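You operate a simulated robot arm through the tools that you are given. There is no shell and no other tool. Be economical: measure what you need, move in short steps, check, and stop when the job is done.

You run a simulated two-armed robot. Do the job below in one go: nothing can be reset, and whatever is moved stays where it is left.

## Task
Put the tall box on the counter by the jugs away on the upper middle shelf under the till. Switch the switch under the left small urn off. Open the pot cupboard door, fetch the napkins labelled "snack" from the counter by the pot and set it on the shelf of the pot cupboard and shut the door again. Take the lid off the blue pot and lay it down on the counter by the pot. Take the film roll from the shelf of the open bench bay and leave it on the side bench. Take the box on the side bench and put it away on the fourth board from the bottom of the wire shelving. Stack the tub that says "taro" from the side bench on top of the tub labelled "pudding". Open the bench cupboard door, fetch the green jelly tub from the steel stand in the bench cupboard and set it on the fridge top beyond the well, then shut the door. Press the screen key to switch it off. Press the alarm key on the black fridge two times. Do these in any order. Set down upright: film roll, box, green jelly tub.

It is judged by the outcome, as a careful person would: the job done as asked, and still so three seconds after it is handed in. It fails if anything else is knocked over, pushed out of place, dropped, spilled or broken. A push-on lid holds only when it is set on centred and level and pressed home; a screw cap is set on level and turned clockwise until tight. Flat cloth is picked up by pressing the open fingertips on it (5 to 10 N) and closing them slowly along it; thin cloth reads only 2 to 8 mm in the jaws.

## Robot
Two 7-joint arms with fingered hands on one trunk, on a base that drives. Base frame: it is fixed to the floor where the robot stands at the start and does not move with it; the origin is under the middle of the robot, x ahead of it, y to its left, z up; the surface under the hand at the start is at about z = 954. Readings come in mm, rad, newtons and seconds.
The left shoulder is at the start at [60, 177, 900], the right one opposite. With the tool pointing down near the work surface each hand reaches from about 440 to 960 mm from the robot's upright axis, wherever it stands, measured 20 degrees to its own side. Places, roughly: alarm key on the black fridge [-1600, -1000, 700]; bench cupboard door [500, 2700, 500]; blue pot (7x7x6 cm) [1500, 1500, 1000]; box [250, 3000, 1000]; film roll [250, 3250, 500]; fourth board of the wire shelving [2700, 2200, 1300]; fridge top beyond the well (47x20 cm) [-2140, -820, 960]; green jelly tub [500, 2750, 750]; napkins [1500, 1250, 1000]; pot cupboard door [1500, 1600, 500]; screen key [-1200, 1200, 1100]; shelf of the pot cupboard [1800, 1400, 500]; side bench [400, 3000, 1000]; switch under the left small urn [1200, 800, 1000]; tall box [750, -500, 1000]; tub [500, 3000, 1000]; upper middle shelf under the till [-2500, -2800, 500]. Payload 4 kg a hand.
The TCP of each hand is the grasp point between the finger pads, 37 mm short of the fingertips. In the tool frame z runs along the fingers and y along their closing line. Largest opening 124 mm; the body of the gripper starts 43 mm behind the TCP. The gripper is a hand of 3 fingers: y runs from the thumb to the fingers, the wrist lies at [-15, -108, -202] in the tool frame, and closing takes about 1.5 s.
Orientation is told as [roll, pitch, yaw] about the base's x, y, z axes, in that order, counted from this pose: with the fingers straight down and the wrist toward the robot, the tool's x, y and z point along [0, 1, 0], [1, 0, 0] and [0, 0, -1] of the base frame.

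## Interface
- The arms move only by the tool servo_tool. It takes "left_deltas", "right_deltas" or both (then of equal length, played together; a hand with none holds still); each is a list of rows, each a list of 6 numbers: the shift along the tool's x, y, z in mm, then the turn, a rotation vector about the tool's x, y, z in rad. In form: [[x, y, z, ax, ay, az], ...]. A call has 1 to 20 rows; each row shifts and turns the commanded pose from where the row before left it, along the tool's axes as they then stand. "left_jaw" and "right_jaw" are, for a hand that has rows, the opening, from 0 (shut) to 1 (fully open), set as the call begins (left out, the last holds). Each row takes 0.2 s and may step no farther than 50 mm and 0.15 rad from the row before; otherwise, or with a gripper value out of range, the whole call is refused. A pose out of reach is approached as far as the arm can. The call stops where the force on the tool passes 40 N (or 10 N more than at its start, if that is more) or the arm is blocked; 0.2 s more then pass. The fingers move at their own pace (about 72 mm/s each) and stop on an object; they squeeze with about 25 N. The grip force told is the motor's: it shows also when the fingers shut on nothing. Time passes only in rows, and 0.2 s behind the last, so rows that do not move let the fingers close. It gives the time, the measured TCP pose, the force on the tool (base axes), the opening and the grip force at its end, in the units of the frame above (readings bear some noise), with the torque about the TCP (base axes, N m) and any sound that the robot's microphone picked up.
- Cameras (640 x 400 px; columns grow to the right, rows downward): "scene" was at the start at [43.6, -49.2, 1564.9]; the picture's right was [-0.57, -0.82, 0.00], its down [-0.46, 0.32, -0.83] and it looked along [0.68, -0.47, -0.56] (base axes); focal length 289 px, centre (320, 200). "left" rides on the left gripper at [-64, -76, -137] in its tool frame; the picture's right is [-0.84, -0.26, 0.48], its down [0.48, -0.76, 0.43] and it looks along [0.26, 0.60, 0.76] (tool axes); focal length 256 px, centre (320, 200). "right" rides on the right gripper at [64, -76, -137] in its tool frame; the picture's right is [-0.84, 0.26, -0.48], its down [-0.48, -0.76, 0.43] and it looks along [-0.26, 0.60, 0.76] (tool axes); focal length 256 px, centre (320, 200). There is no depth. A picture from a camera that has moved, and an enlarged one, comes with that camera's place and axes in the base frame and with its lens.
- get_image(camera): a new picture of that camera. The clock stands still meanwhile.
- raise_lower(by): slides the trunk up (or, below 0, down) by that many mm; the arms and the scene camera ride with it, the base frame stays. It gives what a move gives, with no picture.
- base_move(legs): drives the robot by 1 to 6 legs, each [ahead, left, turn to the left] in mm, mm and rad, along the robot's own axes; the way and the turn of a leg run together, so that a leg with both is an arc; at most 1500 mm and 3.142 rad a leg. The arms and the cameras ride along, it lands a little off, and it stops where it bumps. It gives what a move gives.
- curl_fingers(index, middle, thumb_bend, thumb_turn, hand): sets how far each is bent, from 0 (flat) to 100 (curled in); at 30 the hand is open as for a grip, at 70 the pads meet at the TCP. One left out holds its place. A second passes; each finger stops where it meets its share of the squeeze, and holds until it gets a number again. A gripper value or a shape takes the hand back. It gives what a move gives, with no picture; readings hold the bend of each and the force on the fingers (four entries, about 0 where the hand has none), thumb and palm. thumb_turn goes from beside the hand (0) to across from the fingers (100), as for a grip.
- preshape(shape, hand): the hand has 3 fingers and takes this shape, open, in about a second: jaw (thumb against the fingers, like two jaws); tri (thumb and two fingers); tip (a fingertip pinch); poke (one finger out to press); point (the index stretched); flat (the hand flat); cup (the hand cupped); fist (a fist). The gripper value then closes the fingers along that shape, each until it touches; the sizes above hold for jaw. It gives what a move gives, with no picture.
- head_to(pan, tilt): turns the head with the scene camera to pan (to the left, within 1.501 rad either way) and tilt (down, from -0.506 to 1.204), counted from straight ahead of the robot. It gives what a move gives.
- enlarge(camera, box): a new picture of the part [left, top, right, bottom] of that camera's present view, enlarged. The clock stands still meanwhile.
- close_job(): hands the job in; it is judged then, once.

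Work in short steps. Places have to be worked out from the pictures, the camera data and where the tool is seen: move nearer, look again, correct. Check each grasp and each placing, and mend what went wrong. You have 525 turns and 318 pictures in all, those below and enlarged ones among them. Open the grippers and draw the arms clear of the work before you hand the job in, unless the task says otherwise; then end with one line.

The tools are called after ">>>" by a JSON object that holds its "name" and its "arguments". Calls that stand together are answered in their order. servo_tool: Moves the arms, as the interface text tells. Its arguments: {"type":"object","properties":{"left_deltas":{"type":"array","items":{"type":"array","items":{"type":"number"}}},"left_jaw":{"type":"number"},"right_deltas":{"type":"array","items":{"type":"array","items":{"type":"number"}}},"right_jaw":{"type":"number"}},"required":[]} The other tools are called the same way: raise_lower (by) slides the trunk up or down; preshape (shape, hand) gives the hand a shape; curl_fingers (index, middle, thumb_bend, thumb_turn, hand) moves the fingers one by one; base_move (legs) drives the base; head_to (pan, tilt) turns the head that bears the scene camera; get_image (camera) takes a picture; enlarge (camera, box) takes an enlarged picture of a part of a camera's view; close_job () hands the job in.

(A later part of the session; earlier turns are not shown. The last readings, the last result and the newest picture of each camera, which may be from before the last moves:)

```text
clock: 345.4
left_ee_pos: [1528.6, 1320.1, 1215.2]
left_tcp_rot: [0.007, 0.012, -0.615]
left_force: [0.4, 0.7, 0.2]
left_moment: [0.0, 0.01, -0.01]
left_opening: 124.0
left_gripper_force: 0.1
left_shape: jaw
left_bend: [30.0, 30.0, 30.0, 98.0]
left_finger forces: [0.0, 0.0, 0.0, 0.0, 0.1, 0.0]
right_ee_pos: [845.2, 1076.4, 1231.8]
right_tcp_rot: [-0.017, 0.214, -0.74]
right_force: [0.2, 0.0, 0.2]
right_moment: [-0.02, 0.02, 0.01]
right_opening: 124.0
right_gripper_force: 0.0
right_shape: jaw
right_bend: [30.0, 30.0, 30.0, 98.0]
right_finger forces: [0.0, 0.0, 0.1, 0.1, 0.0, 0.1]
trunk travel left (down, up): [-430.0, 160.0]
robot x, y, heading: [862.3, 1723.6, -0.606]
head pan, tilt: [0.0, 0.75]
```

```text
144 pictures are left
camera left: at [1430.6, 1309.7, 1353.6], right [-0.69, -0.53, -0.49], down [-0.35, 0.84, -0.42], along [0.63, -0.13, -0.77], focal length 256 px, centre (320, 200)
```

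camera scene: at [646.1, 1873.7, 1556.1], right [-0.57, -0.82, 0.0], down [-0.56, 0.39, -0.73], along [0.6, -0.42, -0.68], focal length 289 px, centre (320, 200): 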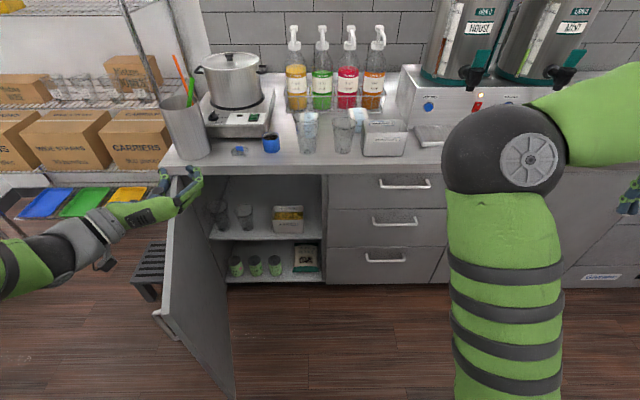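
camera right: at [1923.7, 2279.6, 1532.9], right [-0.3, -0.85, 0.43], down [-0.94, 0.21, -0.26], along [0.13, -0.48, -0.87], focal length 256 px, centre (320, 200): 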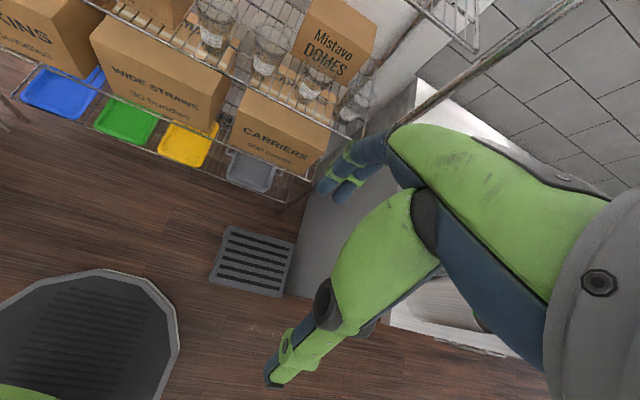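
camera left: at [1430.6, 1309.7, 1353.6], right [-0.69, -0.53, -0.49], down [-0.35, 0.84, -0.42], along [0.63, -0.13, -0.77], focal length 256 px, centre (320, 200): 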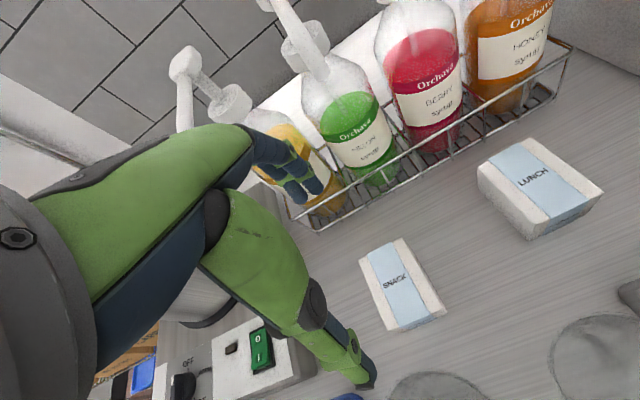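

The SNACK block is centred at n≈520, u≈1940, ~64×86 mm, square to the room. I align, narrow the jaw slightly, and descend to 60 mm above first.

>>> {"name": "servo_tool", "arguments": {"left_deltas": [[-16, 23, 0, 0, 0, 0], [0, 0, 45, 0, 0, 0], [0, 0, 45, 0, 0, 0], [0, 0, 40, 0, 0, 0], [0, 0, 0, 0, 0, 0]], "left_jaw": 0.92}}

>>> {"name": "get_image", "arguments": {"camera": "left"}}

>>> {"name": "get_image", "arguments": {"camera": "scene"}}

```text
clock: 346.6
left_ee_pos: [1533.4, 1304.3, 1083.2]
left_tcp_rot: [0.007, 0.011, -0.615]
left_force: [-1.1, 0.7, -1.2]
left_moment: [-0.02, 0.01, -0.01]
left_opening: 114.4
left_gripper_force: 0.1
left_shape: jaw
left_bend: [30.0, 32.0, 26.0, 98.0]
left_finger forces: [0.0, 0.1, 0.0, 0.0, 0.0, 0.0]
left hand out of reach, approached as far as the arm can: row 1
right_ee_pos: [847.7, 1076.9, 1231.5]
right_tcp_rot: [-0.015, 0.214, -0.737]
right_force: [-0.8, -0.6, 0.6]
right_moment: [0.03, -0.03, 0.03]
right_opening: 124.0
right_gripper_force: 0.2
right_shape: jaw
right_bend: [30.0, 30.0, 30.0, 98.0]
right_finger forces: [0.0, 0.0, 0.0, 0.0, 0.0, 0.1]
trunk travel left (down, up): [-430.0, 160.0]
robot x, y, heading: [861.8, 1721.6, -0.604]
head pan, tilt: [0.0, 0.75]
```

```text
143 pictures are left
camera left: at [1435.5, 1294.2, 1221.4], right [-0.7, -0.53, -0.48], down [-0.34, 0.84, -0.42], along [0.63, -0.13, -0.77], focal length 256 px, centre (320, 200)
```

left: 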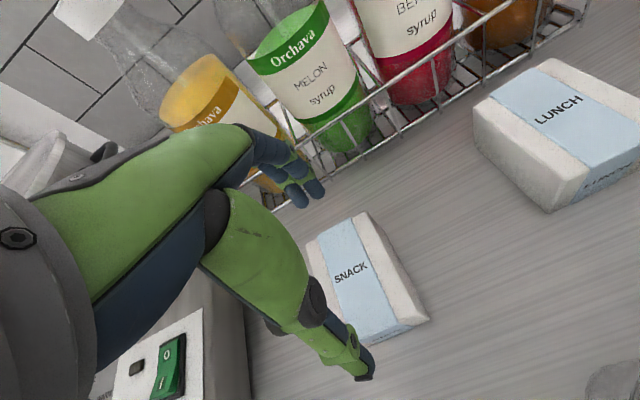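

```text
142 pictures are left
camera scene: at [904.5, 1694.0, 1556.1], right [-0.57, -0.82, 0.0], down [-0.56, 0.39, -0.73], along [0.6, -0.42, -0.68], focal length 289 px, centre (320, 200)
```

scene: 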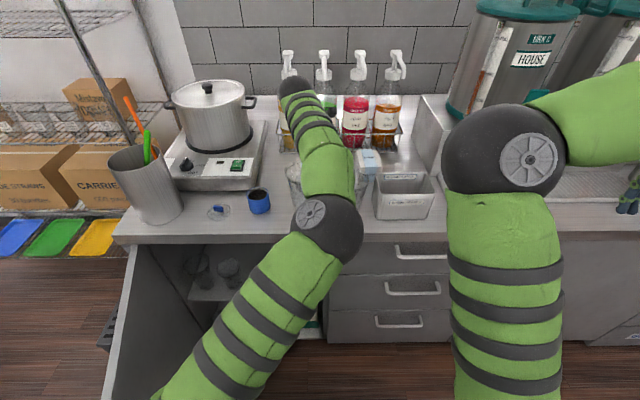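

>>> {"name": "servo_tool", "arguments": {"left_deltas": [[-8, 0, 0, 0, 0, 0], [0, 0, 40, 0, 0, 0], [0, 0, 30, 0, 0, 0], [0, 0, 15, 0, 0, 0], [0, 0, 0, 0, 0, 0]]}}

>>> {"name": "get_image", "arguments": {"camera": "left"}}

```text
clock: 347.8
left_ee_pos: [1526.6, 1296.8, 1002.5]
left_tcp_rot: [0.007, 0.012, -0.615]
left_force: [-0.3, -0.1, 0.8]
left_moment: [-0.01, -0.01, 0.02]
left_opening: 114.4
left_gripper_force: 0.1
left_shape: jaw
left_bend: [30.0, 32.0, 26.0, 98.0]
left_finger forces: [0.1, 0.1, 0.0, 0.0, 0.6, 0.0]
right_ee_pos: [847.5, 1076.2, 1231.2]
right_tcp_rot: [-0.015, 0.215, -0.738]
right_force: [-0.1, -0.7, 0.2]
right_moment: [0.01, 0.01, 0.02]
right_opening: 123.8
right_gripper_force: 0.1
right_shape: jaw
right_bend: [30.0, 30.0, 30.0, 98.0]
right_finger forces: [0.1, 0.1, 0.0, 0.1, 0.1, 0.0]
trunk travel left (down, up): [-430.0, 160.0]
robot x, y, heading: [861.1, 1720.9, -0.607]
head pan, tilt: [0.0, 0.75]
```

```text
141 pictures are left
camera left: at [1429.4, 1287.4, 1138.5], right [-0.7, -0.53, -0.48], down [-0.34, 0.84, -0.42], along [0.63, -0.13, -0.77], focal length 256 px, centre (320, 200)
```

left: 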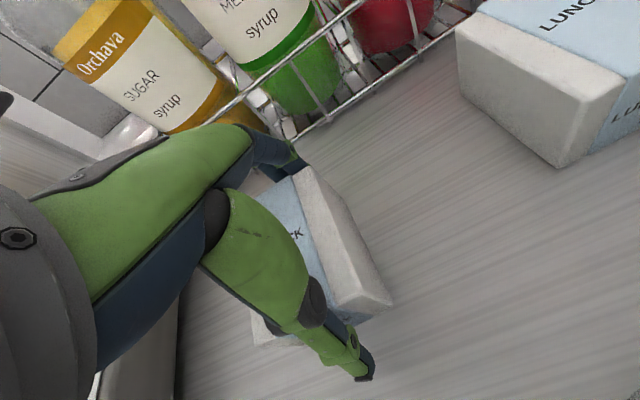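

Straddling well; I close and lift 40 mm.

>>> {"name": "servo_tool", "arguments": {"left_deltas": [[0, 0, 0, 0, 0, 0], [0, 0, 0, 0, 0, 0], [0, 0, 0, 0, 0, 0], [0, 0, 0, 0, 0, 0], [0, 0, 0, 0, 0, 0], [0, 0, 0, 0, 0, 0]], "left_jaw": 0.0}}

>>> {"name": "servo_tool", "arguments": {"left_deltas": [[0, 0, -15, 0, 0, 0], [0, 0, -25, 0, 0, 0], [0, 0, 0, 0, 0, 0]]}}

>>> {"name": "get_image", "arguments": {"camera": "left"}}

```text
clock: 349.1
left_ee_pos: [1526.5, 1296.4, 1001.6]
left_tcp_rot: [0.006, 0.011, -0.615]
left_force: [0.4, 0.1, 2.5]
left_moment: [-0.09, -0.19, 0.02]
left_opening: 99.0
left_gripper_force: 24.8
left_shape: jaw
left_bend: [32.0, 35.0, 0.0, 99.0]
left_finger forces: [15.6, 8.8, 0.0, 0.1, 26.3, 0.0]
right_ee_pos: [846.2, 1077.7, 1231.9]
right_tcp_rot: [-0.017, 0.214, -0.738]
right_force: [-0.2, -0.3, 0.0]
right_moment: [-0.01, -0.01, 0.02]
right_opening: 123.9
right_gripper_force: 0.1
right_shape: jaw
right_bend: [30.0, 30.0, 30.0, 98.0]
right_finger forces: [0.0, 0.1, 0.0, 0.0, 0.1, 0.0]
trunk travel left (down, up): [-430.0, 160.0]
robot x, y, heading: [856.5, 1726.9, -0.607]
head pan, tilt: [0.0, 0.75]
```

```text
clock: 349.9
left_ee_pos: [1526.7, 1298.3, 1041.0]
left_tcp_rot: [0.006, 0.012, -0.615]
left_force: [-0.1, -0.5, -0.5]
left_moment: [-0.02, 0.0, 0.01]
left_opening: 98.6
left_gripper_force: 25.0
left_shape: jaw
left_bend: [32.0, 35.0, 0.0, 99.0]
left_finger forces: [15.9, 8.9, 0.0, 0.1, 25.7, 0.1]
right_ee_pos: [847.3, 1076.4, 1230.7]
right_tcp_rot: [-0.016, 0.215, -0.738]
right_force: [0.9, -0.8, 0.6]
right_moment: [-0.01, 0.01, 0.0]
right_opening: 123.6
right_gripper_force: 0.1
right_shape: jaw
right_bend: [30.0, 30.0, 30.0, 98.0]
right_finger forces: [0.1, 0.0, 0.0, 0.0, 0.1, 0.1]
trunk travel left (down, up): [-430.0, 160.0]
robot x, y, heading: [862.1, 1724.9, -0.608]
head pan, tilt: [0.0, 0.75]
```

```text
140 pictures are left
camera left: at [1428.9, 1288.3, 1178.0], right [-0.7, -0.53, -0.48], down [-0.35, 0.84, -0.42], along [0.63, -0.13, -0.77], focal length 256 px, centre (320, 200)
```

left: 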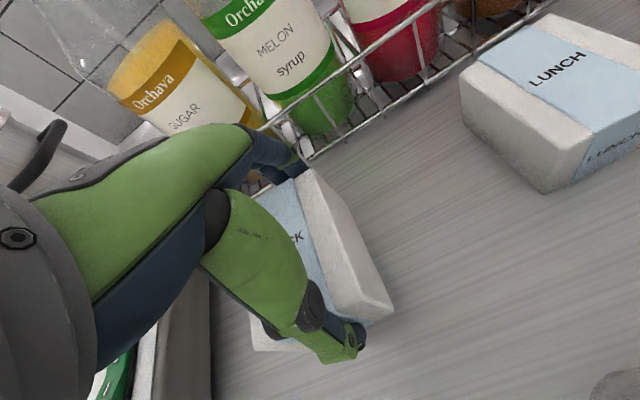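

Held. I lift it clear of the glass, back away, shift left and lower the trunk.

>>> {"name": "servo_tool", "arguments": {"left_deltas": [[0, 0, -45, 0, 0, 0], [0, 0, -45, 0, 0, 0], [0, 0, -45, 0, 0, 0], [0, 0, -45, 0, 0, 0], [0, 0, -15, 0, 0, 0]]}}

>>> {"name": "base_move", "arguments": {"legs": [[-445, 0, 0], [0, 92, 0]]}}

>>> {"name": "raise_lower", "arguments": {"by": -400}}

>>> {"name": "servo_tool", "arguments": {"left_deltas": [[40, -30, 0, 0, 0, 0], [40, -30, 0, 0, 0, 0], [40, -30, 0, 0, 0, 0], [0, 0, 40, 0, 0, 0], [0, 0, 40, 0, 0, 0], [0, 0, 40, 0, 0, 0], [0, 0, 40, 0, 0, 0], [0, 0, 40, 0, 0, 0], [0, 0, 0, 0, 0, 0]]}}

>>> {"name": "head_to", "arguments": {"pan": 0.15, "tilt": 0.45}}

>>> {"name": "get_image", "arguments": {"camera": "scene"}}

```text
clock: 351.1
left_ee_pos: [1525.5, 1297.5, 1222.6]
left_tcp_rot: [0.008, 0.01, -0.617]
left_force: [0.2, -0.2, -1.3]
left_moment: [-0.01, 0.02, 0.0]
left_opening: 98.8
left_gripper_force: 25.2
left_shape: jaw
left_bend: [32.0, 35.0, 0.0, 99.0]
left_finger forces: [15.9, 9.1, 0.0, 0.0, 25.9, 0.0]
left hand out of reach, approached as far as the arm can: row 5
right_ee_pos: [845.4, 1077.2, 1232.3]
right_tcp_rot: [-0.015, 0.213, -0.739]
right_force: [-0.1, 1.1, -0.1]
right_moment: [0.0, -0.02, -0.01]
right_opening: 123.9
right_gripper_force: 0.2
right_shape: jaw
right_bend: [30.0, 30.0, 30.0, 98.0]
right_finger forces: [0.0, 0.1, 0.0, 0.1, 0.0, 0.0]
trunk travel left (down, up): [-430.0, 160.0]
robot x, y, heading: [858.0, 1721.6, -0.606]
head pan, tilt: [0.0, 0.75]
```

```text
clock: 354.6
left_ee_pos: [1210.0, 1632.6, 1222.4]
left_tcp_rot: [0.005, 0.01, -0.614]
left_force: [0.2, 0.7, -1.0]
left_moment: [-0.03, 0.01, -0.04]
left_opening: 98.7
left_gripper_force: 24.7
left_shape: jaw
left_bend: [32.0, 35.0, 0.0, 99.0]
left_finger forces: [15.8, 9.1, 0.0, 0.0, 25.8, 0.0]
right_ee_pos: [528.1, 1413.0, 1230.5]
right_tcp_rot: [-0.018, 0.214, -0.74]
right_force: [-0.4, 0.6, 0.0]
right_moment: [0.0, 0.01, 0.01]
right_opening: 123.8
right_gripper_force: 0.1
right_shape: jaw
right_bend: [30.0, 30.0, 30.0, 98.0]
right_finger forces: [0.0, 0.0, 0.0, 0.0, 0.1, 0.0]
trunk travel left (down, up): [-430.0, 160.0]
robot x, y, heading: [538.7, 2057.9, -0.601]
head pan, tilt: [0.0, 0.75]
```

```text
clock: 358.4
left_ee_pos: [1209.0, 1632.7, 821.5]
left_tcp_rot: [0.006, 0.01, -0.613]
left_force: [-0.1, -0.3, -1.6]
left_moment: [-0.01, 0.01, 0.05]
left_opening: 98.6
left_gripper_force: 25.0
left_shape: jaw
left_bend: [32.0, 35.0, 0.0, 99.0]
left_finger forces: [15.8, 9.0, 0.1, 0.1, 25.9, 0.0]
right_ee_pos: [527.6, 1411.6, 830.9]
right_tcp_rot: [-0.017, 0.215, -0.737]
right_force: [-0.1, 0.2, 0.1]
right_moment: [0.0, 0.0, 0.03]
right_opening: 123.8
right_gripper_force: 0.1
right_shape: jaw
right_bend: [30.0, 30.0, 30.0, 98.0]
right_finger forces: [0.1, 0.0, 0.0, 0.0, 0.0, 0.0]
trunk travel left (down, up): [-30.0, 560.0]
robot x, y, heading: [541.0, 2059.9, -0.604]
head pan, tilt: [0.0, 0.75]
```

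```text
clock: 360.4
left_ee_pos: [1202.0, 1784.8, 622.4]
left_tcp_rot: [0.003, 0.011, -0.614]
left_force: [0.2, 0.1, -1.7]
left_moment: [-0.02, 0.0, -0.02]
left_opening: 98.6
left_gripper_force: 25.0
left_shape: jaw
left_bend: [32.0, 35.0, 0.0, 99.0]
left_finger forces: [15.6, 8.9, 0.0, 0.1, 25.3, 0.0]
right_ee_pos: [526.9, 1411.9, 831.1]
right_tcp_rot: [-0.015, 0.213, -0.739]
right_force: [-0.3, 0.2, 1.0]
right_moment: [-0.02, -0.01, -0.03]
right_opening: 123.9
right_gripper_force: 0.0
right_shape: jaw
right_bend: [30.0, 30.0, 30.0, 98.0]
right_finger forces: [0.0, 0.0, 0.1, 0.1, 0.0, 0.0]
trunk travel left (down, up): [-30.0, 560.0]
robot x, y, heading: [541.9, 2057.4, -0.606]
head pan, tilt: [0.0, 0.75]
```

```text
clock: 361.2
left_ee_pos: [1202.4, 1785.2, 623.0]
left_tcp_rot: [0.005, 0.01, -0.615]
left_force: [0.2, -0.4, -2.3]
left_moment: [0.0, 0.03, 0.02]
left_opening: 98.7
left_gripper_force: 24.8
left_shape: jaw
left_bend: [32.0, 35.0, 0.0, 99.0]
left_finger forces: [15.6, 8.8, 0.0, 0.1, 25.0, 0.1]
right_ee_pos: [526.7, 1411.1, 831.3]
right_tcp_rot: [-0.016, 0.215, -0.737]
right_force: [0.5, -0.5, 0.3]
right_moment: [-0.01, 0.0, 0.03]
right_opening: 124.0
right_gripper_force: 0.1
right_shape: jaw
right_bend: [30.0, 30.0, 30.0, 98.0]
right_finger forces: [0.0, 0.1, 0.0, 0.0, 0.0, 0.0]
trunk travel left (down, up): [-30.0, 560.0]
robot x, y, heading: [538.8, 2055.5, -0.603]
head pan, tilt: [0.15, 0.45]
```

```text
139 pictures are left
camera scene: at [598.9, 2035.6, 1182.4], right [-0.44, -0.9, 0.0], down [-0.39, 0.19, -0.9], along [0.81, -0.4, -0.44], focal length 289 px, centre (320, 200)
```

scene: 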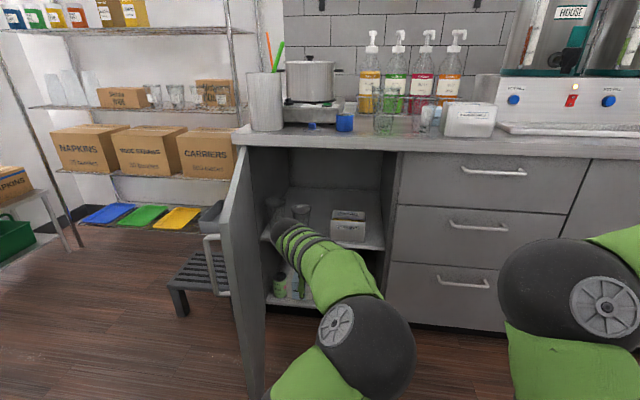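

>>> {"name": "enlarge", "arguments": {"camera": "scene", "box": [230, 140, 410, 310]}}

>>> {"name": "get_image", "arguments": {"camera": "left"}}

```text
2.35 times, centred on (320, 225) of scene
camera zoom: at [598.9, 2035.6, 1182.4], right [-0.44, -0.9, 0.0], down [-0.39, 0.19, -0.9], along [0.81, -0.4, -0.44], focal length 680 px, centre (320, 141)
```

zoom: 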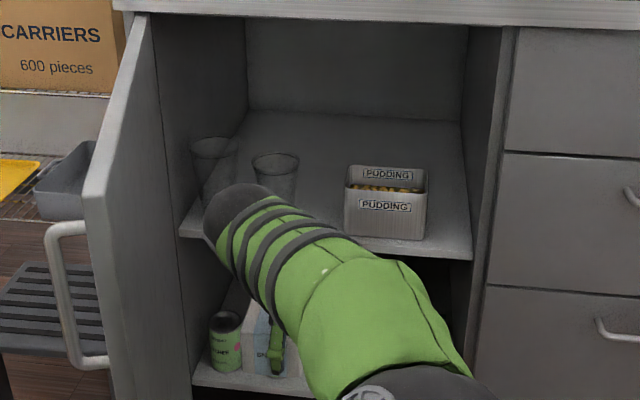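

```text
137 pictures are left
camera left: at [1104.4, 1775.4, 760.8], right [-0.69, -0.53, -0.48], down [-0.34, 0.84, -0.42], along [0.63, -0.13, -0.77], focal length 256 px, centre (320, 200)
```

left: 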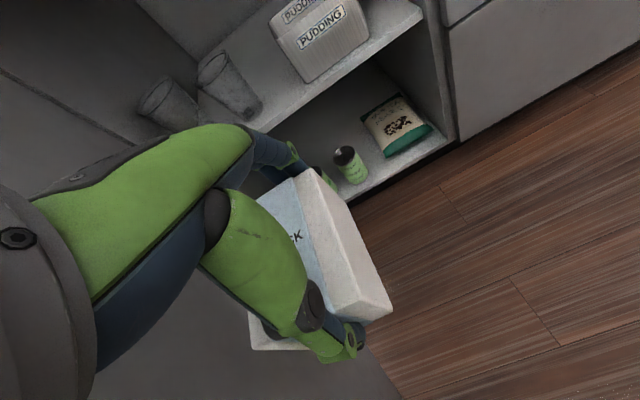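

Free gap on the shelf is about u 2125–2218 between the PUDDING box and a glass; block target centre u≈2168. I lower to z≈562, shift 9 mm left and drive 290 mm forward, then re-check.

>>> {"name": "servo_tool", "arguments": {"left_deltas": [[9, 0, 31, 0, 0, 0], [0, 0, 30, 0, 0, 0], [0, 0, 0, 0, 0, 0]]}}

>>> {"name": "base_move", "arguments": {"legs": [[290, 0, 0]]}}

>>> {"name": "get_image", "arguments": {"camera": "left"}}

>>> {"name": "get_image", "arguments": {"camera": "scene"}}

```text
clock: 362.0
left_ee_pos: [1206.6, 1793.3, 562.9]
left_tcp_rot: [0.007, 0.01, -0.614]
left_force: [0.2, 1.1, -2.0]
left_moment: [-0.01, 0.0, 0.0]
left_opening: 98.4
left_gripper_force: 24.8
left_shape: jaw
left_bend: [32.0, 35.0, 0.0, 99.0]
left_finger forces: [15.6, 8.8, 0.0, 0.1, 25.2, 0.0]
right_ee_pos: [528.7, 1411.2, 831.4]
right_tcp_rot: [-0.015, 0.214, -0.74]
right_force: [0.3, -0.4, 1.2]
right_moment: [-0.01, -0.03, -0.01]
right_opening: 123.9
right_gripper_force: 0.0
right_shape: jaw
right_bend: [30.0, 30.0, 30.0, 98.0]
right_finger forces: [0.0, 0.1, 0.0, 0.0, 0.1, 0.0]
trunk travel left (down, up): [-30.0, 560.0]
robot x, y, heading: [542.7, 2058.3, -0.609]
head pan, tilt: [0.15, 0.45]
```

```text
clock: 364.1
left_ee_pos: [1451.3, 1624.1, 563.8]
left_tcp_rot: [0.003, 0.011, -0.614]
left_force: [-0.1, -0.2, -1.2]
left_moment: [-0.02, -0.02, 0.01]
left_opening: 98.7
left_gripper_force: 24.9
left_shape: jaw
left_bend: [32.0, 35.0, 0.0, 99.0]
left_finger forces: [15.5, 8.7, 0.0, 0.0, 25.2, 0.0]
right_ee_pos: [771.5, 1242.5, 832.7]
right_tcp_rot: [-0.015, 0.214, -0.737]
right_force: [-0.2, 0.5, -0.7]
right_moment: [-0.01, 0.0, 0.01]
right_opening: 123.6
right_gripper_force: 0.1
right_shape: jaw
right_bend: [30.0, 30.0, 30.0, 98.0]
right_finger forces: [0.1, 0.0, 0.0, 0.0, 0.1, 0.1]
trunk travel left (down, up): [-30.0, 560.0]
robot x, y, heading: [784.4, 1890.6, -0.605]
head pan, tilt: [0.15, 0.45]
```

```text
136 pictures are left
camera left: at [1353.5, 1614.9, 700.9], right [-0.69, -0.53, -0.48], down [-0.35, 0.84, -0.42], along [0.63, -0.13, -0.77], focal length 256 px, centre (320, 200)
```

left: 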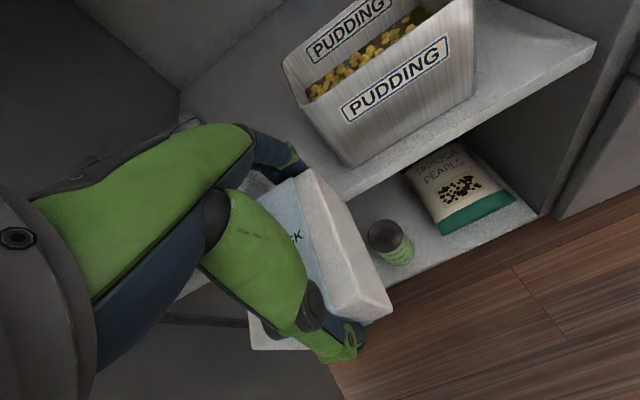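

```text
135 pictures are left
camera scene: at [842.6, 1867.3, 1182.5], right [-0.44, -0.9, 0.0], down [-0.39, 0.19, -0.9], along [0.81, -0.4, -0.44], focal length 289 px, centre (320, 200)
```

scene: 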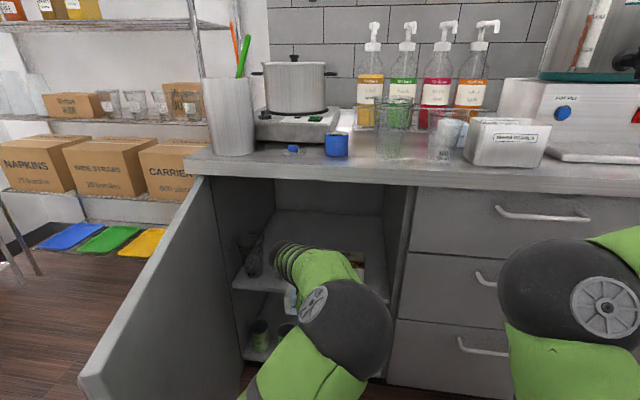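

Clearance checks: block right edge ≈2135 vs box 2123; left ≈2199 vs glass ≈2215+. I drive 120 mm forward.

>>> {"name": "base_move", "arguments": {"legs": [[120, 0, 0]]}}

>>> {"name": "get_image", "arguments": {"camera": "left"}}

>>> {"name": "enlarge", "arguments": {"camera": "scene", "box": [200, 180, 420, 380]}}

```text
clock: 365.2
left_ee_pos: [1503.4, 1661.5, 562.9]
left_tcp_rot: [0.007, 0.011, -0.526]
left_force: [-0.2, 0.0, -2.0]
left_moment: [-0.01, 0.02, -0.02]
left_opening: 98.6
left_gripper_force: 24.9
left_shape: jaw
left_bend: [32.0, 35.0, 0.0, 99.0]
left_finger forces: [15.9, 9.0, 0.1, 0.0, 25.7, 0.0]
right_ee_pos: [857.4, 1222.4, 832.8]
right_tcp_rot: [-0.015, 0.214, -0.652]
right_force: [-0.8, -0.1, -0.1]
right_moment: [0.02, -0.01, 0.01]
right_opening: 123.8
right_gripper_force: 0.0
right_shape: jaw
right_bend: [30.0, 30.0, 30.0, 98.0]
right_finger forces: [0.0, 0.1, 0.1, 0.0, 0.0, 0.0]
trunk travel left (down, up): [-30.0, 560.0]
robot x, y, heading: [817.2, 1867.6, -0.52]
head pan, tilt: [0.15, 0.45]
stopped in leg 1: the robot was blocked; the commanded pose is now the measured one
```

```text
134 pictures are left
camera left: at [1406.9, 1642.6, 701.3], right [-0.65, -0.59, -0.49], down [-0.42, 0.8, -0.42], along [0.64, -0.07, -0.77], focal length 256 px, centre (320, 200)
```

left: 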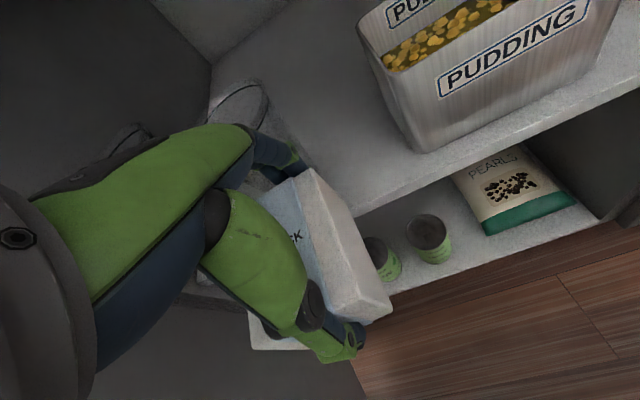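

```text
2.00 times, centred on (310, 280) of scene
camera zoom: at [875.9, 1849.9, 1183.2], right [-0.36, -0.93, 0.0], down [-0.41, 0.16, -0.9], along [0.84, -0.33, -0.44], focal length 578 px, centre (340, 40)
```

zoom: 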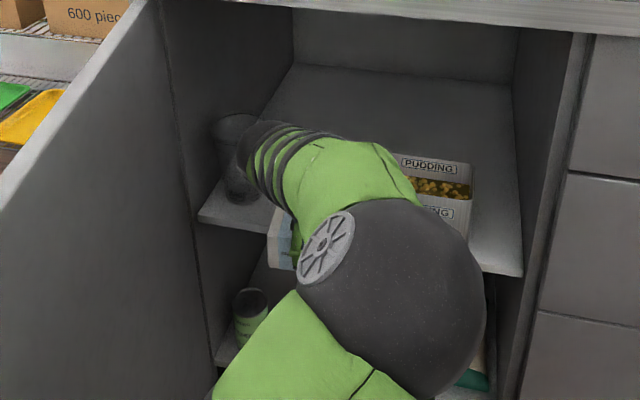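

The base got blocked and turned slightly left. I look down-left to find what touched.

>>> {"name": "head_to", "arguments": {"pan": 0.7, "tilt": 0.9}}

>>> {"name": "get_image", "arguments": {"camera": "scene"}}

>>> {"name": "get_image", "arguments": {"camera": "right"}}

```text
clock: 366.1
left_ee_pos: [1503.3, 1660.2, 564.4]
left_tcp_rot: [0.006, 0.01, -0.526]
left_force: [0.7, 0.6, -1.5]
left_moment: [-0.02, 0.01, 0.0]
left_opening: 98.5
left_gripper_force: 24.6
left_shape: jaw
left_bend: [32.0, 35.0, 0.0, 99.0]
left_finger forces: [15.9, 8.9, 0.0, 0.0, 25.7, 0.0]
right_ee_pos: [856.9, 1222.4, 832.1]
right_tcp_rot: [-0.016, 0.214, -0.653]
right_force: [-0.8, 0.6, 0.3]
right_moment: [0.0, 0.02, 0.02]
right_opening: 123.9
right_gripper_force: 0.0
right_shape: jaw
right_bend: [30.0, 30.0, 30.0, 98.0]
right_finger forces: [0.0, 0.0, 0.0, 0.0, 0.1, 0.1]
trunk travel left (down, up): [-30.0, 560.0]
robot x, y, heading: [818.5, 1867.1, -0.516]
head pan, tilt: [0.7, 0.901]
```

```text
132 pictures are left
camera scene: at [863.7, 1896.2, 1144.6], right [0.18, -0.98, 0.0], down [-0.77, -0.14, -0.62], along [0.61, 0.11, -0.78], focal length 289 px, centre (320, 200)
```

scene: 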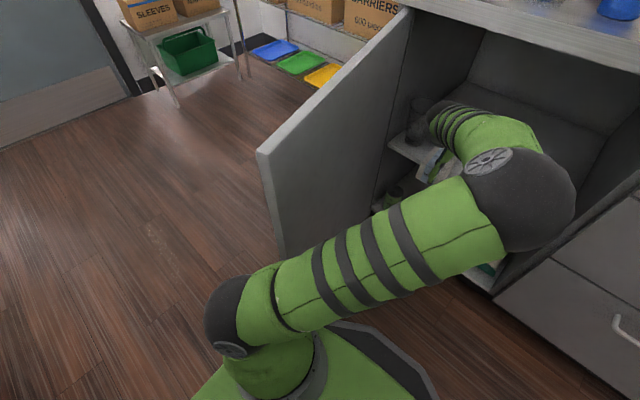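

```text
131 pictures are left
camera right: at [861.1, 1301.4, 980.4], right [-0.22, -0.88, 0.43], down [-0.96, 0.12, -0.26], along [0.17, -0.47, -0.87], focal length 256 px, centre (320, 200)
```

right: 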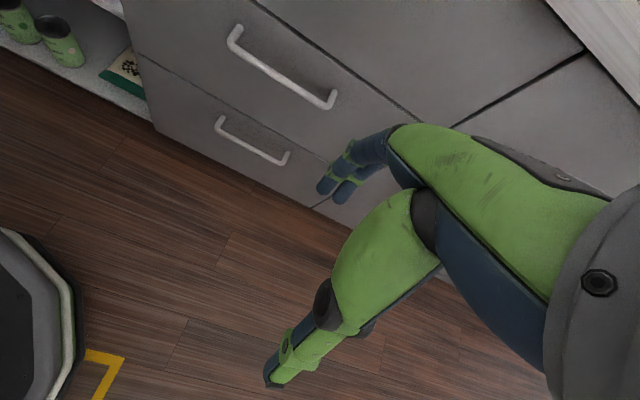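

The left elbow seems to be meeting the drawer fronts because the arm is too bent. I back off 110 mm, straighten the heading, then reach in with a more extended arm.

>>> {"name": "base_move", "arguments": {"legs": [[-120, 0, 0], [0, 0, -0.09]]}}

>>> {"name": "head_to", "arguments": {"pan": 0.15, "tilt": 0.55}}

>>> {"name": "get_image", "arguments": {"camera": "scene"}}

```text
clock: 367.9
left_ee_pos: [1379.7, 1658.9, 562.3]
left_tcp_rot: [0.007, 0.011, -0.616]
left_force: [-0.3, -0.7, -1.4]
left_moment: [0.0, 0.03, 0.0]
left_opening: 98.9
left_gripper_force: 25.5
left_shape: jaw
left_bend: [32.0, 35.0, 0.0, 99.0]
left_finger forces: [15.8, 9.0, 0.0, 0.1, 25.5, 0.1]
right_ee_pos: [697.8, 1279.0, 831.3]
right_tcp_rot: [-0.014, 0.214, -0.74]
right_force: [0.7, -1.4, -0.5]
right_moment: [0.02, -0.01, -0.01]
right_opening: 124.0
right_gripper_force: 0.0
right_shape: jaw
right_bend: [30.0, 30.0, 30.0, 98.0]
right_finger forces: [0.0, 0.0, 0.1, 0.0, 0.0, 0.0]
trunk travel left (down, up): [-30.0, 560.0]
robot x, y, heading: [710.1, 1926.3, -0.614]
head pan, tilt: [0.7, 0.901]
```

```text
clock: 368.9
left_ee_pos: [1379.6, 1658.4, 563.4]
left_tcp_rot: [0.007, 0.012, -0.615]
left_force: [-0.1, -0.2, -1.8]
left_moment: [-0.01, -0.01, 0.0]
left_opening: 98.6
left_gripper_force: 25.4
left_shape: jaw
left_bend: [32.0, 35.0, 0.0, 99.0]
left_finger forces: [15.9, 8.9, 0.0, 0.0, 25.6, 0.0]
right_ee_pos: [698.5, 1278.8, 831.5]
right_tcp_rot: [-0.017, 0.215, -0.742]
right_force: [0.0, -0.2, 0.4]
right_moment: [0.02, -0.02, 0.03]
right_opening: 124.1
right_gripper_force: 0.1
right_shape: jaw
right_bend: [30.0, 30.0, 30.0, 98.0]
right_finger forces: [0.0, 0.1, 0.0, 0.1, 0.1, 0.0]
trunk travel left (down, up): [-30.0, 560.0]
robot x, y, heading: [713.6, 1929.4, -0.613]
head pan, tilt: [0.15, 0.55]
```

```text
130 pictures are left
camera scene: at [769.5, 1904.4, 1173.4], right [-0.44, -0.9, 0.0], down [-0.47, 0.23, -0.85], along [0.76, -0.38, -0.52], focal length 289 px, centre (320, 200)
```

scene: 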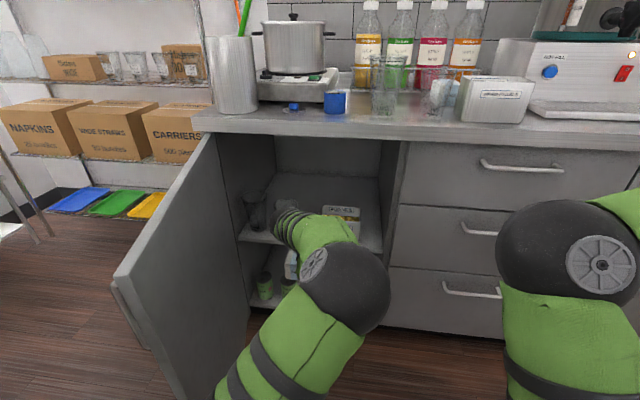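

I extend the arm 120 mm, then check.

>>> {"name": "servo_tool", "arguments": {"left_deltas": [[4, 40, 0, 0, 0, 0], [4, 40, 0, 0, 0, 0], [4, 40, 0, 0, 0, 0], [0, 0, 0, 0, 0, 0]]}}

>>> {"name": "get_image", "arguments": {"camera": "scene"}}

>>> {"name": "get_image", "arguments": {"camera": "left"}}

```text
clock: 369.9
left_ee_pos: [1486.7, 1599.3, 563.0]
left_tcp_rot: [0.005, 0.012, -0.614]
left_force: [0.2, 0.1, -2.2]
left_moment: [0.0, 0.01, -0.02]
left_opening: 98.7
left_gripper_force: 25.3
left_shape: jaw
left_bend: [32.0, 35.0, 0.0, 99.0]
left_finger forces: [15.6, 8.7, 0.0, 0.0, 25.1, 0.0]
right_ee_pos: [697.4, 1279.7, 831.9]
right_tcp_rot: [-0.015, 0.215, -0.743]
right_force: [0.6, 0.3, 0.3]
right_moment: [-0.01, 0.01, -0.02]
right_opening: 123.8
right_gripper_force: 0.1
right_shape: jaw
right_bend: [30.0, 30.0, 30.0, 98.0]
right_finger forces: [0.0, 0.1, 0.0, 0.1, 0.0, 0.0]
trunk travel left (down, up): [-30.0, 560.0]
robot x, y, heading: [715.0, 1924.1, -0.607]
head pan, tilt: [0.15, 0.55]
```

```text
129 pictures are left
camera scene: at [769.6, 1904.3, 1173.5], right [-0.44, -0.9, 0.0], down [-0.47, 0.23, -0.85], along [0.76, -0.38, -0.52], focal length 289 px, centre (320, 200)
```

scene: 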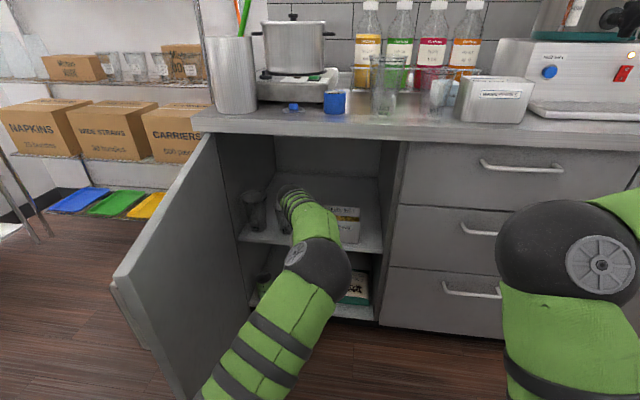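

```text
128 pictures are left
camera left: at [1388.0, 1590.4, 699.9], right [-0.7, -0.53, -0.48], down [-0.34, 0.84, -0.42], along [0.63, -0.13, -0.77], focal length 256 px, centre (320, 200)
```

left: 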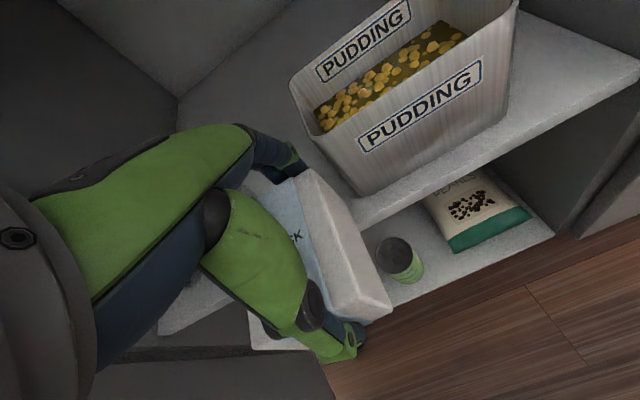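

Elbow is clear now. I continue 78 mm ahead in gentle steps, watching force.

>>> {"name": "servo_tool", "arguments": {"left_deltas": [[2, 26, 0, 0, 0, 0], [0, 26, 0, 0, 0, 0], [0, 26, 0, 0, 0, 0], [0, 0, 0, 0, 0, 0]]}}

>>> {"name": "get_image", "arguments": {"camera": "left"}}

>>> {"name": "enlarge", "arguments": {"camera": "scene", "box": [220, 150, 400, 320]}}

```text
clock: 370.9
left_ee_pos: [1547.1, 1556.8, 560.8]
left_tcp_rot: [0.007, 0.013, -0.619]
left_force: [-1.1, 0.1, -2.0]
left_moment: [-0.03, 0.02, -0.02]
left_opening: 98.4
left_gripper_force: 25.0
left_shape: jaw
left_bend: [33.0, 35.0, 0.0, 99.0]
left_finger forces: [15.4, 8.7, 0.0, 0.1, 24.7, 0.1]
right_ee_pos: [697.6, 1280.0, 831.9]
right_tcp_rot: [-0.016, 0.216, -0.741]
right_force: [-0.5, -1.3, 0.5]
right_moment: [-0.02, -0.02, 0.0]
right_opening: 123.7
right_gripper_force: 0.0
right_shape: jaw
right_bend: [30.0, 30.0, 30.0, 98.0]
right_finger forces: [0.1, 0.0, 0.1, 0.0, 0.0, 0.0]
trunk travel left (down, up): [-30.0, 560.0]
robot x, y, heading: [706.6, 1922.9, -0.614]
head pan, tilt: [0.15, 0.55]
```

```text
127 pictures are left
camera left: at [1450.3, 1545.9, 698.2], right [-0.7, -0.53, -0.48], down [-0.34, 0.84, -0.42], along [0.63, -0.13, -0.77], focal length 256 px, centre (320, 200)
```

left: 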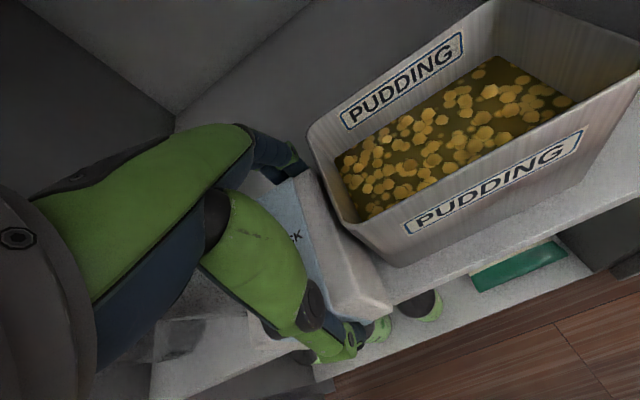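

```text
2.35 times, centred on (310, 235) of scene
camera zoom: at [769.6, 1904.3, 1173.5], right [-0.44, -0.9, 0.0], down [-0.47, 0.23, -0.85], along [0.76, -0.38, -0.52], focal length 680 px, centre (344, 118)
```

zoom: 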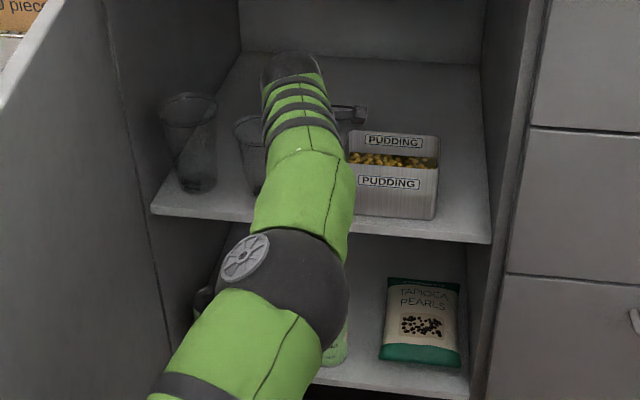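

No contact so far. I lower slowly onto the shelf.

>>> {"name": "servo_tool", "arguments": {"left_deltas": [[0, 0, 10, 0, 0, 0], [0, 0, 6, 0, 0, 0], [0, 0, 4, 0, 0, 0], [0, 0, 3, 0, 0, 0]]}}

>>> {"name": "get_image", "arguments": {"camera": "left"}}

```text
clock: 371.9
left_ee_pos: [1547.2, 1556.2, 537.1]
left_tcp_rot: [0.007, 0.01, -0.616]
left_force: [-0.4, 0.3, -1.1]
left_moment: [0.0, 0.01, 0.0]
left_opening: 98.5
left_gripper_force: 25.2
left_shape: jaw
left_bend: [33.0, 35.0, 0.0, 99.0]
left_finger forces: [15.4, 8.7, 0.1, 0.1, 24.8, 0.0]
right_ee_pos: [697.5, 1278.9, 831.3]
right_tcp_rot: [-0.015, 0.215, -0.742]
right_force: [0.1, -0.3, 0.4]
right_moment: [0.02, 0.0, 0.02]
right_opening: 124.0
right_gripper_force: 0.1
right_shape: jaw
right_bend: [30.0, 30.0, 30.0, 98.0]
right_finger forces: [0.0, 0.1, 0.0, 0.0, 0.1, 0.1]
trunk travel left (down, up): [-30.0, 560.0]
robot x, y, heading: [712.5, 1929.2, -0.612]
head pan, tilt: [0.15, 0.55]
```

```text
125 pictures are left
camera left: at [1450.4, 1546.6, 675.1], right [-0.7, -0.53, -0.49], down [-0.34, 0.84, -0.42], along [0.63, -0.13, -0.77], focal length 256 px, centre (320, 200)
```

left: 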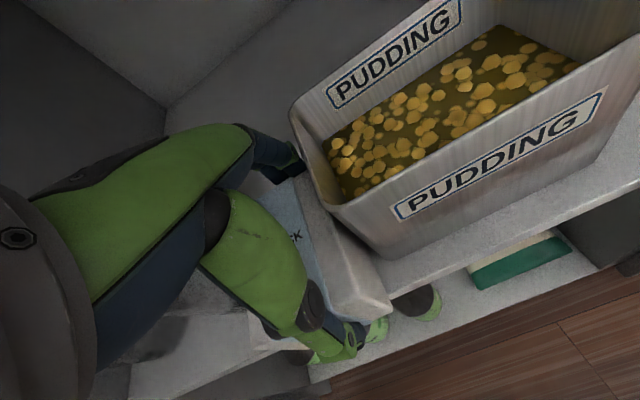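

Not yet in contact; I continue down in 3 mm steps.

>>> {"name": "servo_tool", "arguments": {"left_deltas": [[0, 0, 3, 0, 0, 0], [0, 0, 3, 0, 0, 0], [0, 0, 3, 0, 0, 0]]}}

>>> {"name": "servo_tool", "arguments": {"left_deltas": [[0, 0, 3, 0, 0, 0], [0, 0, 3, 0, 0, 0]]}}

```text
clock: 372.6
left_ee_pos: [1549.6, 1555.8, 531.0]
left_tcp_rot: [0.006, 0.011, -0.617]
left_force: [-1.7, 1.4, 5.6]
left_moment: [-0.18, -0.2, 0.0]
left_opening: 98.5
left_gripper_force: 25.3
left_shape: jaw
left_bend: [32.0, 35.0, 0.0, 99.0]
left_finger forces: [15.6, 8.5, 0.0, 0.0, 27.9, 0.0]
right_ee_pos: [696.2, 1278.8, 831.7]
right_tcp_rot: [-0.015, 0.215, -0.742]
right_force: [0.1, -0.2, 0.2]
right_moment: [0.0, -0.02, -0.02]
right_opening: 124.0
right_gripper_force: 0.1
right_shape: jaw
right_bend: [30.0, 30.0, 30.0, 98.0]
right_finger forces: [0.1, 0.0, 0.0, 0.0, 0.1, 0.0]
trunk travel left (down, up): [-30.0, 560.0]
robot x, y, heading: [714.1, 1925.4, -0.608]
head pan, tilt: [0.15, 0.55]
```

```text
clock: 373.2
left_ee_pos: [1548.0, 1556.0, 530.0]
left_tcp_rot: [0.009, 0.001, -0.616]
left_force: [-0.1, 1.3, 30.4]
left_moment: [-0.29, -0.37, 0.0]
left_opening: 98.4
left_gripper_force: 25.2
left_shape: jaw
left_bend: [32.0, 35.0, 0.0, 99.0]
left_finger forces: [16.7, 9.7, 0.0, 0.1, 31.7, 0.0]
right_ee_pos: [696.0, 1280.9, 833.0]
right_tcp_rot: [-0.015, 0.213, -0.74]
right_force: [0.2, -1.0, 0.5]
right_moment: [0.0, 0.03, 0.01]
right_opening: 123.7
right_gripper_force: 0.0
right_shape: jaw
right_bend: [30.0, 30.0, 30.0, 98.0]
right_finger forces: [0.0, 0.0, 0.0, 0.0, 0.0, 0.1]
trunk travel left (down, up): [-30.0, 560.0]
robot x, y, heading: [712.9, 1926.2, -0.61]
head pan, tilt: [0.15, 0.55]
```

On the shelf. I relieve, open, lift 62 mm straight up and back out.

>>> {"name": "servo_tool", "arguments": {"left_deltas": [[0, 0, -4, 0, 0, 0], [0, 0, 0, 0, 0, 0], [0, 0, 0, 0, 0, 0], [0, 0, 0, 0, 0, 0], [0, 0, 0, 0, 0, 0]], "left_jaw": 0.95}}

>>> {"name": "servo_tool", "arguments": {"left_deltas": [[0, 0, -15, 0, 0, 0], [0, 0, -25, 0, 0, 0], [0, 0, -22, 0, 0, 0], [0, 0, 0, 0, 0, 0]]}}

>>> {"name": "get_image", "arguments": {"camera": "left"}}

```text
clock: 374.4
left_ee_pos: [1548.9, 1554.9, 526.4]
left_tcp_rot: [0.008, 0.012, -0.615]
left_force: [0.3, 0.6, 0.4]
left_moment: [0.0, -0.03, 0.03]
left_opening: 118.1
left_gripper_force: 0.1
left_shape: jaw
left_bend: [30.0, 31.0, 31.0, 98.0]
left_finger forces: [0.0, 0.0, 0.1, 0.0, 0.2, 0.0]
right_ee_pos: [698.0, 1279.5, 833.0]
right_tcp_rot: [-0.017, 0.217, -0.743]
right_force: [0.0, 0.3, -0.1]
right_moment: [-0.01, 0.02, 0.0]
right_opening: 123.8
right_gripper_force: 0.0
right_shape: jaw
right_bend: [30.0, 30.0, 30.0, 98.0]
right_finger forces: [0.1, 0.0, 0.0, 0.0, 0.1, 0.0]
trunk travel left (down, up): [-30.0, 560.0]
robot x, y, heading: [717.3, 1922.3, -0.611]
head pan, tilt: [0.15, 0.55]
```

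```text
clock: 375.4
left_ee_pos: [1548.8, 1556.2, 589.0]
left_tcp_rot: [0.007, 0.012, -0.616]
left_force: [-0.4, -0.6, 0.9]
left_moment: [-0.02, 0.01, -0.01]
left_opening: 117.7
left_gripper_force: 0.1
left_shape: jaw
left_bend: [30.0, 31.0, 31.0, 98.0]
left_finger forces: [0.0, 0.0, 0.1, 0.0, 0.0, 0.0]
right_ee_pos: [696.9, 1279.5, 833.0]
right_tcp_rot: [-0.016, 0.215, -0.741]
right_force: [-0.7, 0.7, 0.2]
right_moment: [0.03, -0.01, 0.03]
right_opening: 123.7
right_gripper_force: 0.1
right_shape: jaw
right_bend: [30.0, 30.0, 30.0, 98.0]
right_finger forces: [0.0, 0.0, 0.0, 0.0, 0.0, 0.0]
trunk travel left (down, up): [-30.0, 560.0]
robot x, y, heading: [714.3, 1926.5, -0.613]
head pan, tilt: [0.15, 0.55]
```

```text
124 pictures are left
camera left: at [1451.1, 1546.2, 726.1], right [-0.7, -0.53, -0.49], down [-0.34, 0.84, -0.42], along [0.63, -0.13, -0.77], focal length 256 px, centre (320, 200)
```

left: 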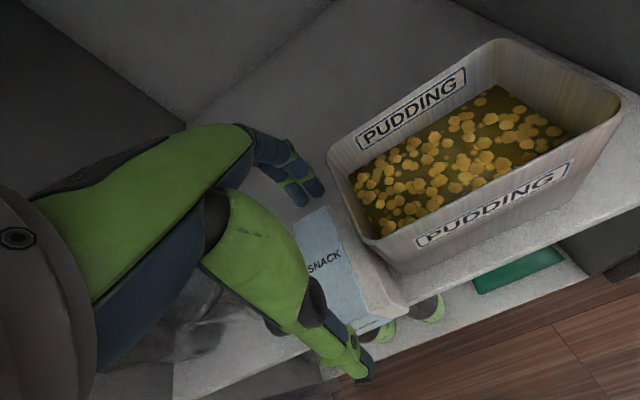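

The napkins sit on the shelf beside the PUDDING box. I lift a touch more and back out with the base.

>>> {"name": "servo_tool", "arguments": {"left_deltas": [[0, 0, -12, 0, 0, 0], [0, -30, 0, 0, 0, 0], [0, -40, 0, 0, 0, 0], [0, -40, 0, 0, 0, 0]]}}

>>> {"name": "base_move", "arguments": {"legs": [[-240, 0, 0]]}}

>>> {"name": "enlarge", "arguments": {"camera": "scene", "box": [100, 120, 420, 320]}}

```text
clock: 376.4
left_ee_pos: [1455.5, 1618.2, 602.1]
left_tcp_rot: [0.006, 0.013, -0.618]
left_force: [-0.3, 0.3, -0.3]
left_moment: [-0.01, 0.01, -0.02]
left_opening: 117.8
left_gripper_force: 0.0
left_shape: jaw
left_bend: [30.0, 31.0, 31.0, 98.0]
left_finger forces: [0.0, 0.1, 0.0, 0.0, 0.1, 0.0]
right_ee_pos: [697.6, 1278.7, 831.2]
right_tcp_rot: [-0.015, 0.214, -0.741]
right_force: [0.5, -0.3, -0.8]
right_moment: [0.05, 0.03, 0.01]
right_opening: 123.9
right_gripper_force: 0.1
right_shape: jaw
right_bend: [30.0, 30.0, 30.0, 98.0]
right_finger forces: [0.1, 0.0, 0.0, 0.1, 0.1, 0.0]
trunk travel left (down, up): [-30.0, 560.0]
robot x, y, heading: [714.3, 1923.3, -0.611]
head pan, tilt: [0.15, 0.55]
```

```text
clock: 378.2
left_ee_pos: [1259.4, 1757.3, 601.8]
left_tcp_rot: [0.007, 0.014, -0.618]
left_force: [0.3, 0.1, 0.4]
left_moment: [0.02, 0.01, -0.01]
left_opening: 117.8
left_gripper_force: 0.1
left_shape: jaw
left_bend: [30.0, 31.0, 31.0, 98.0]
left_finger forces: [0.1, 0.1, 0.0, 0.0, 0.0, 0.1]
right_ee_pos: [497.0, 1418.6, 832.5]
right_tcp_rot: [-0.017, 0.215, -0.744]
right_force: [-1.0, -0.7, 0.1]
right_moment: [0.0, -0.01, 0.02]
right_opening: 123.7
right_gripper_force: 0.0
right_shape: jaw
right_bend: [30.0, 30.0, 30.0, 98.0]
right_finger forces: [0.1, 0.1, 0.0, 0.0, 0.0, 0.1]
trunk travel left (down, up): [-30.0, 560.0]
robot x, y, heading: [517.5, 2063.6, -0.614]
head pan, tilt: [0.15, 0.55]
```

```text
2.00 times, centred on (260, 220) of scene
camera zoom: at [570.5, 2043.5, 1173.5], right [-0.44, -0.9, 0.0], down [-0.47, 0.23, -0.85], along [0.76, -0.38, -0.52], focal length 578 px, centre (440, 160)
```

zoom: 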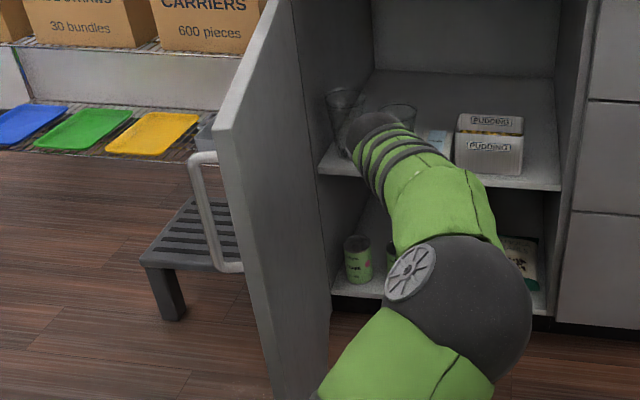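

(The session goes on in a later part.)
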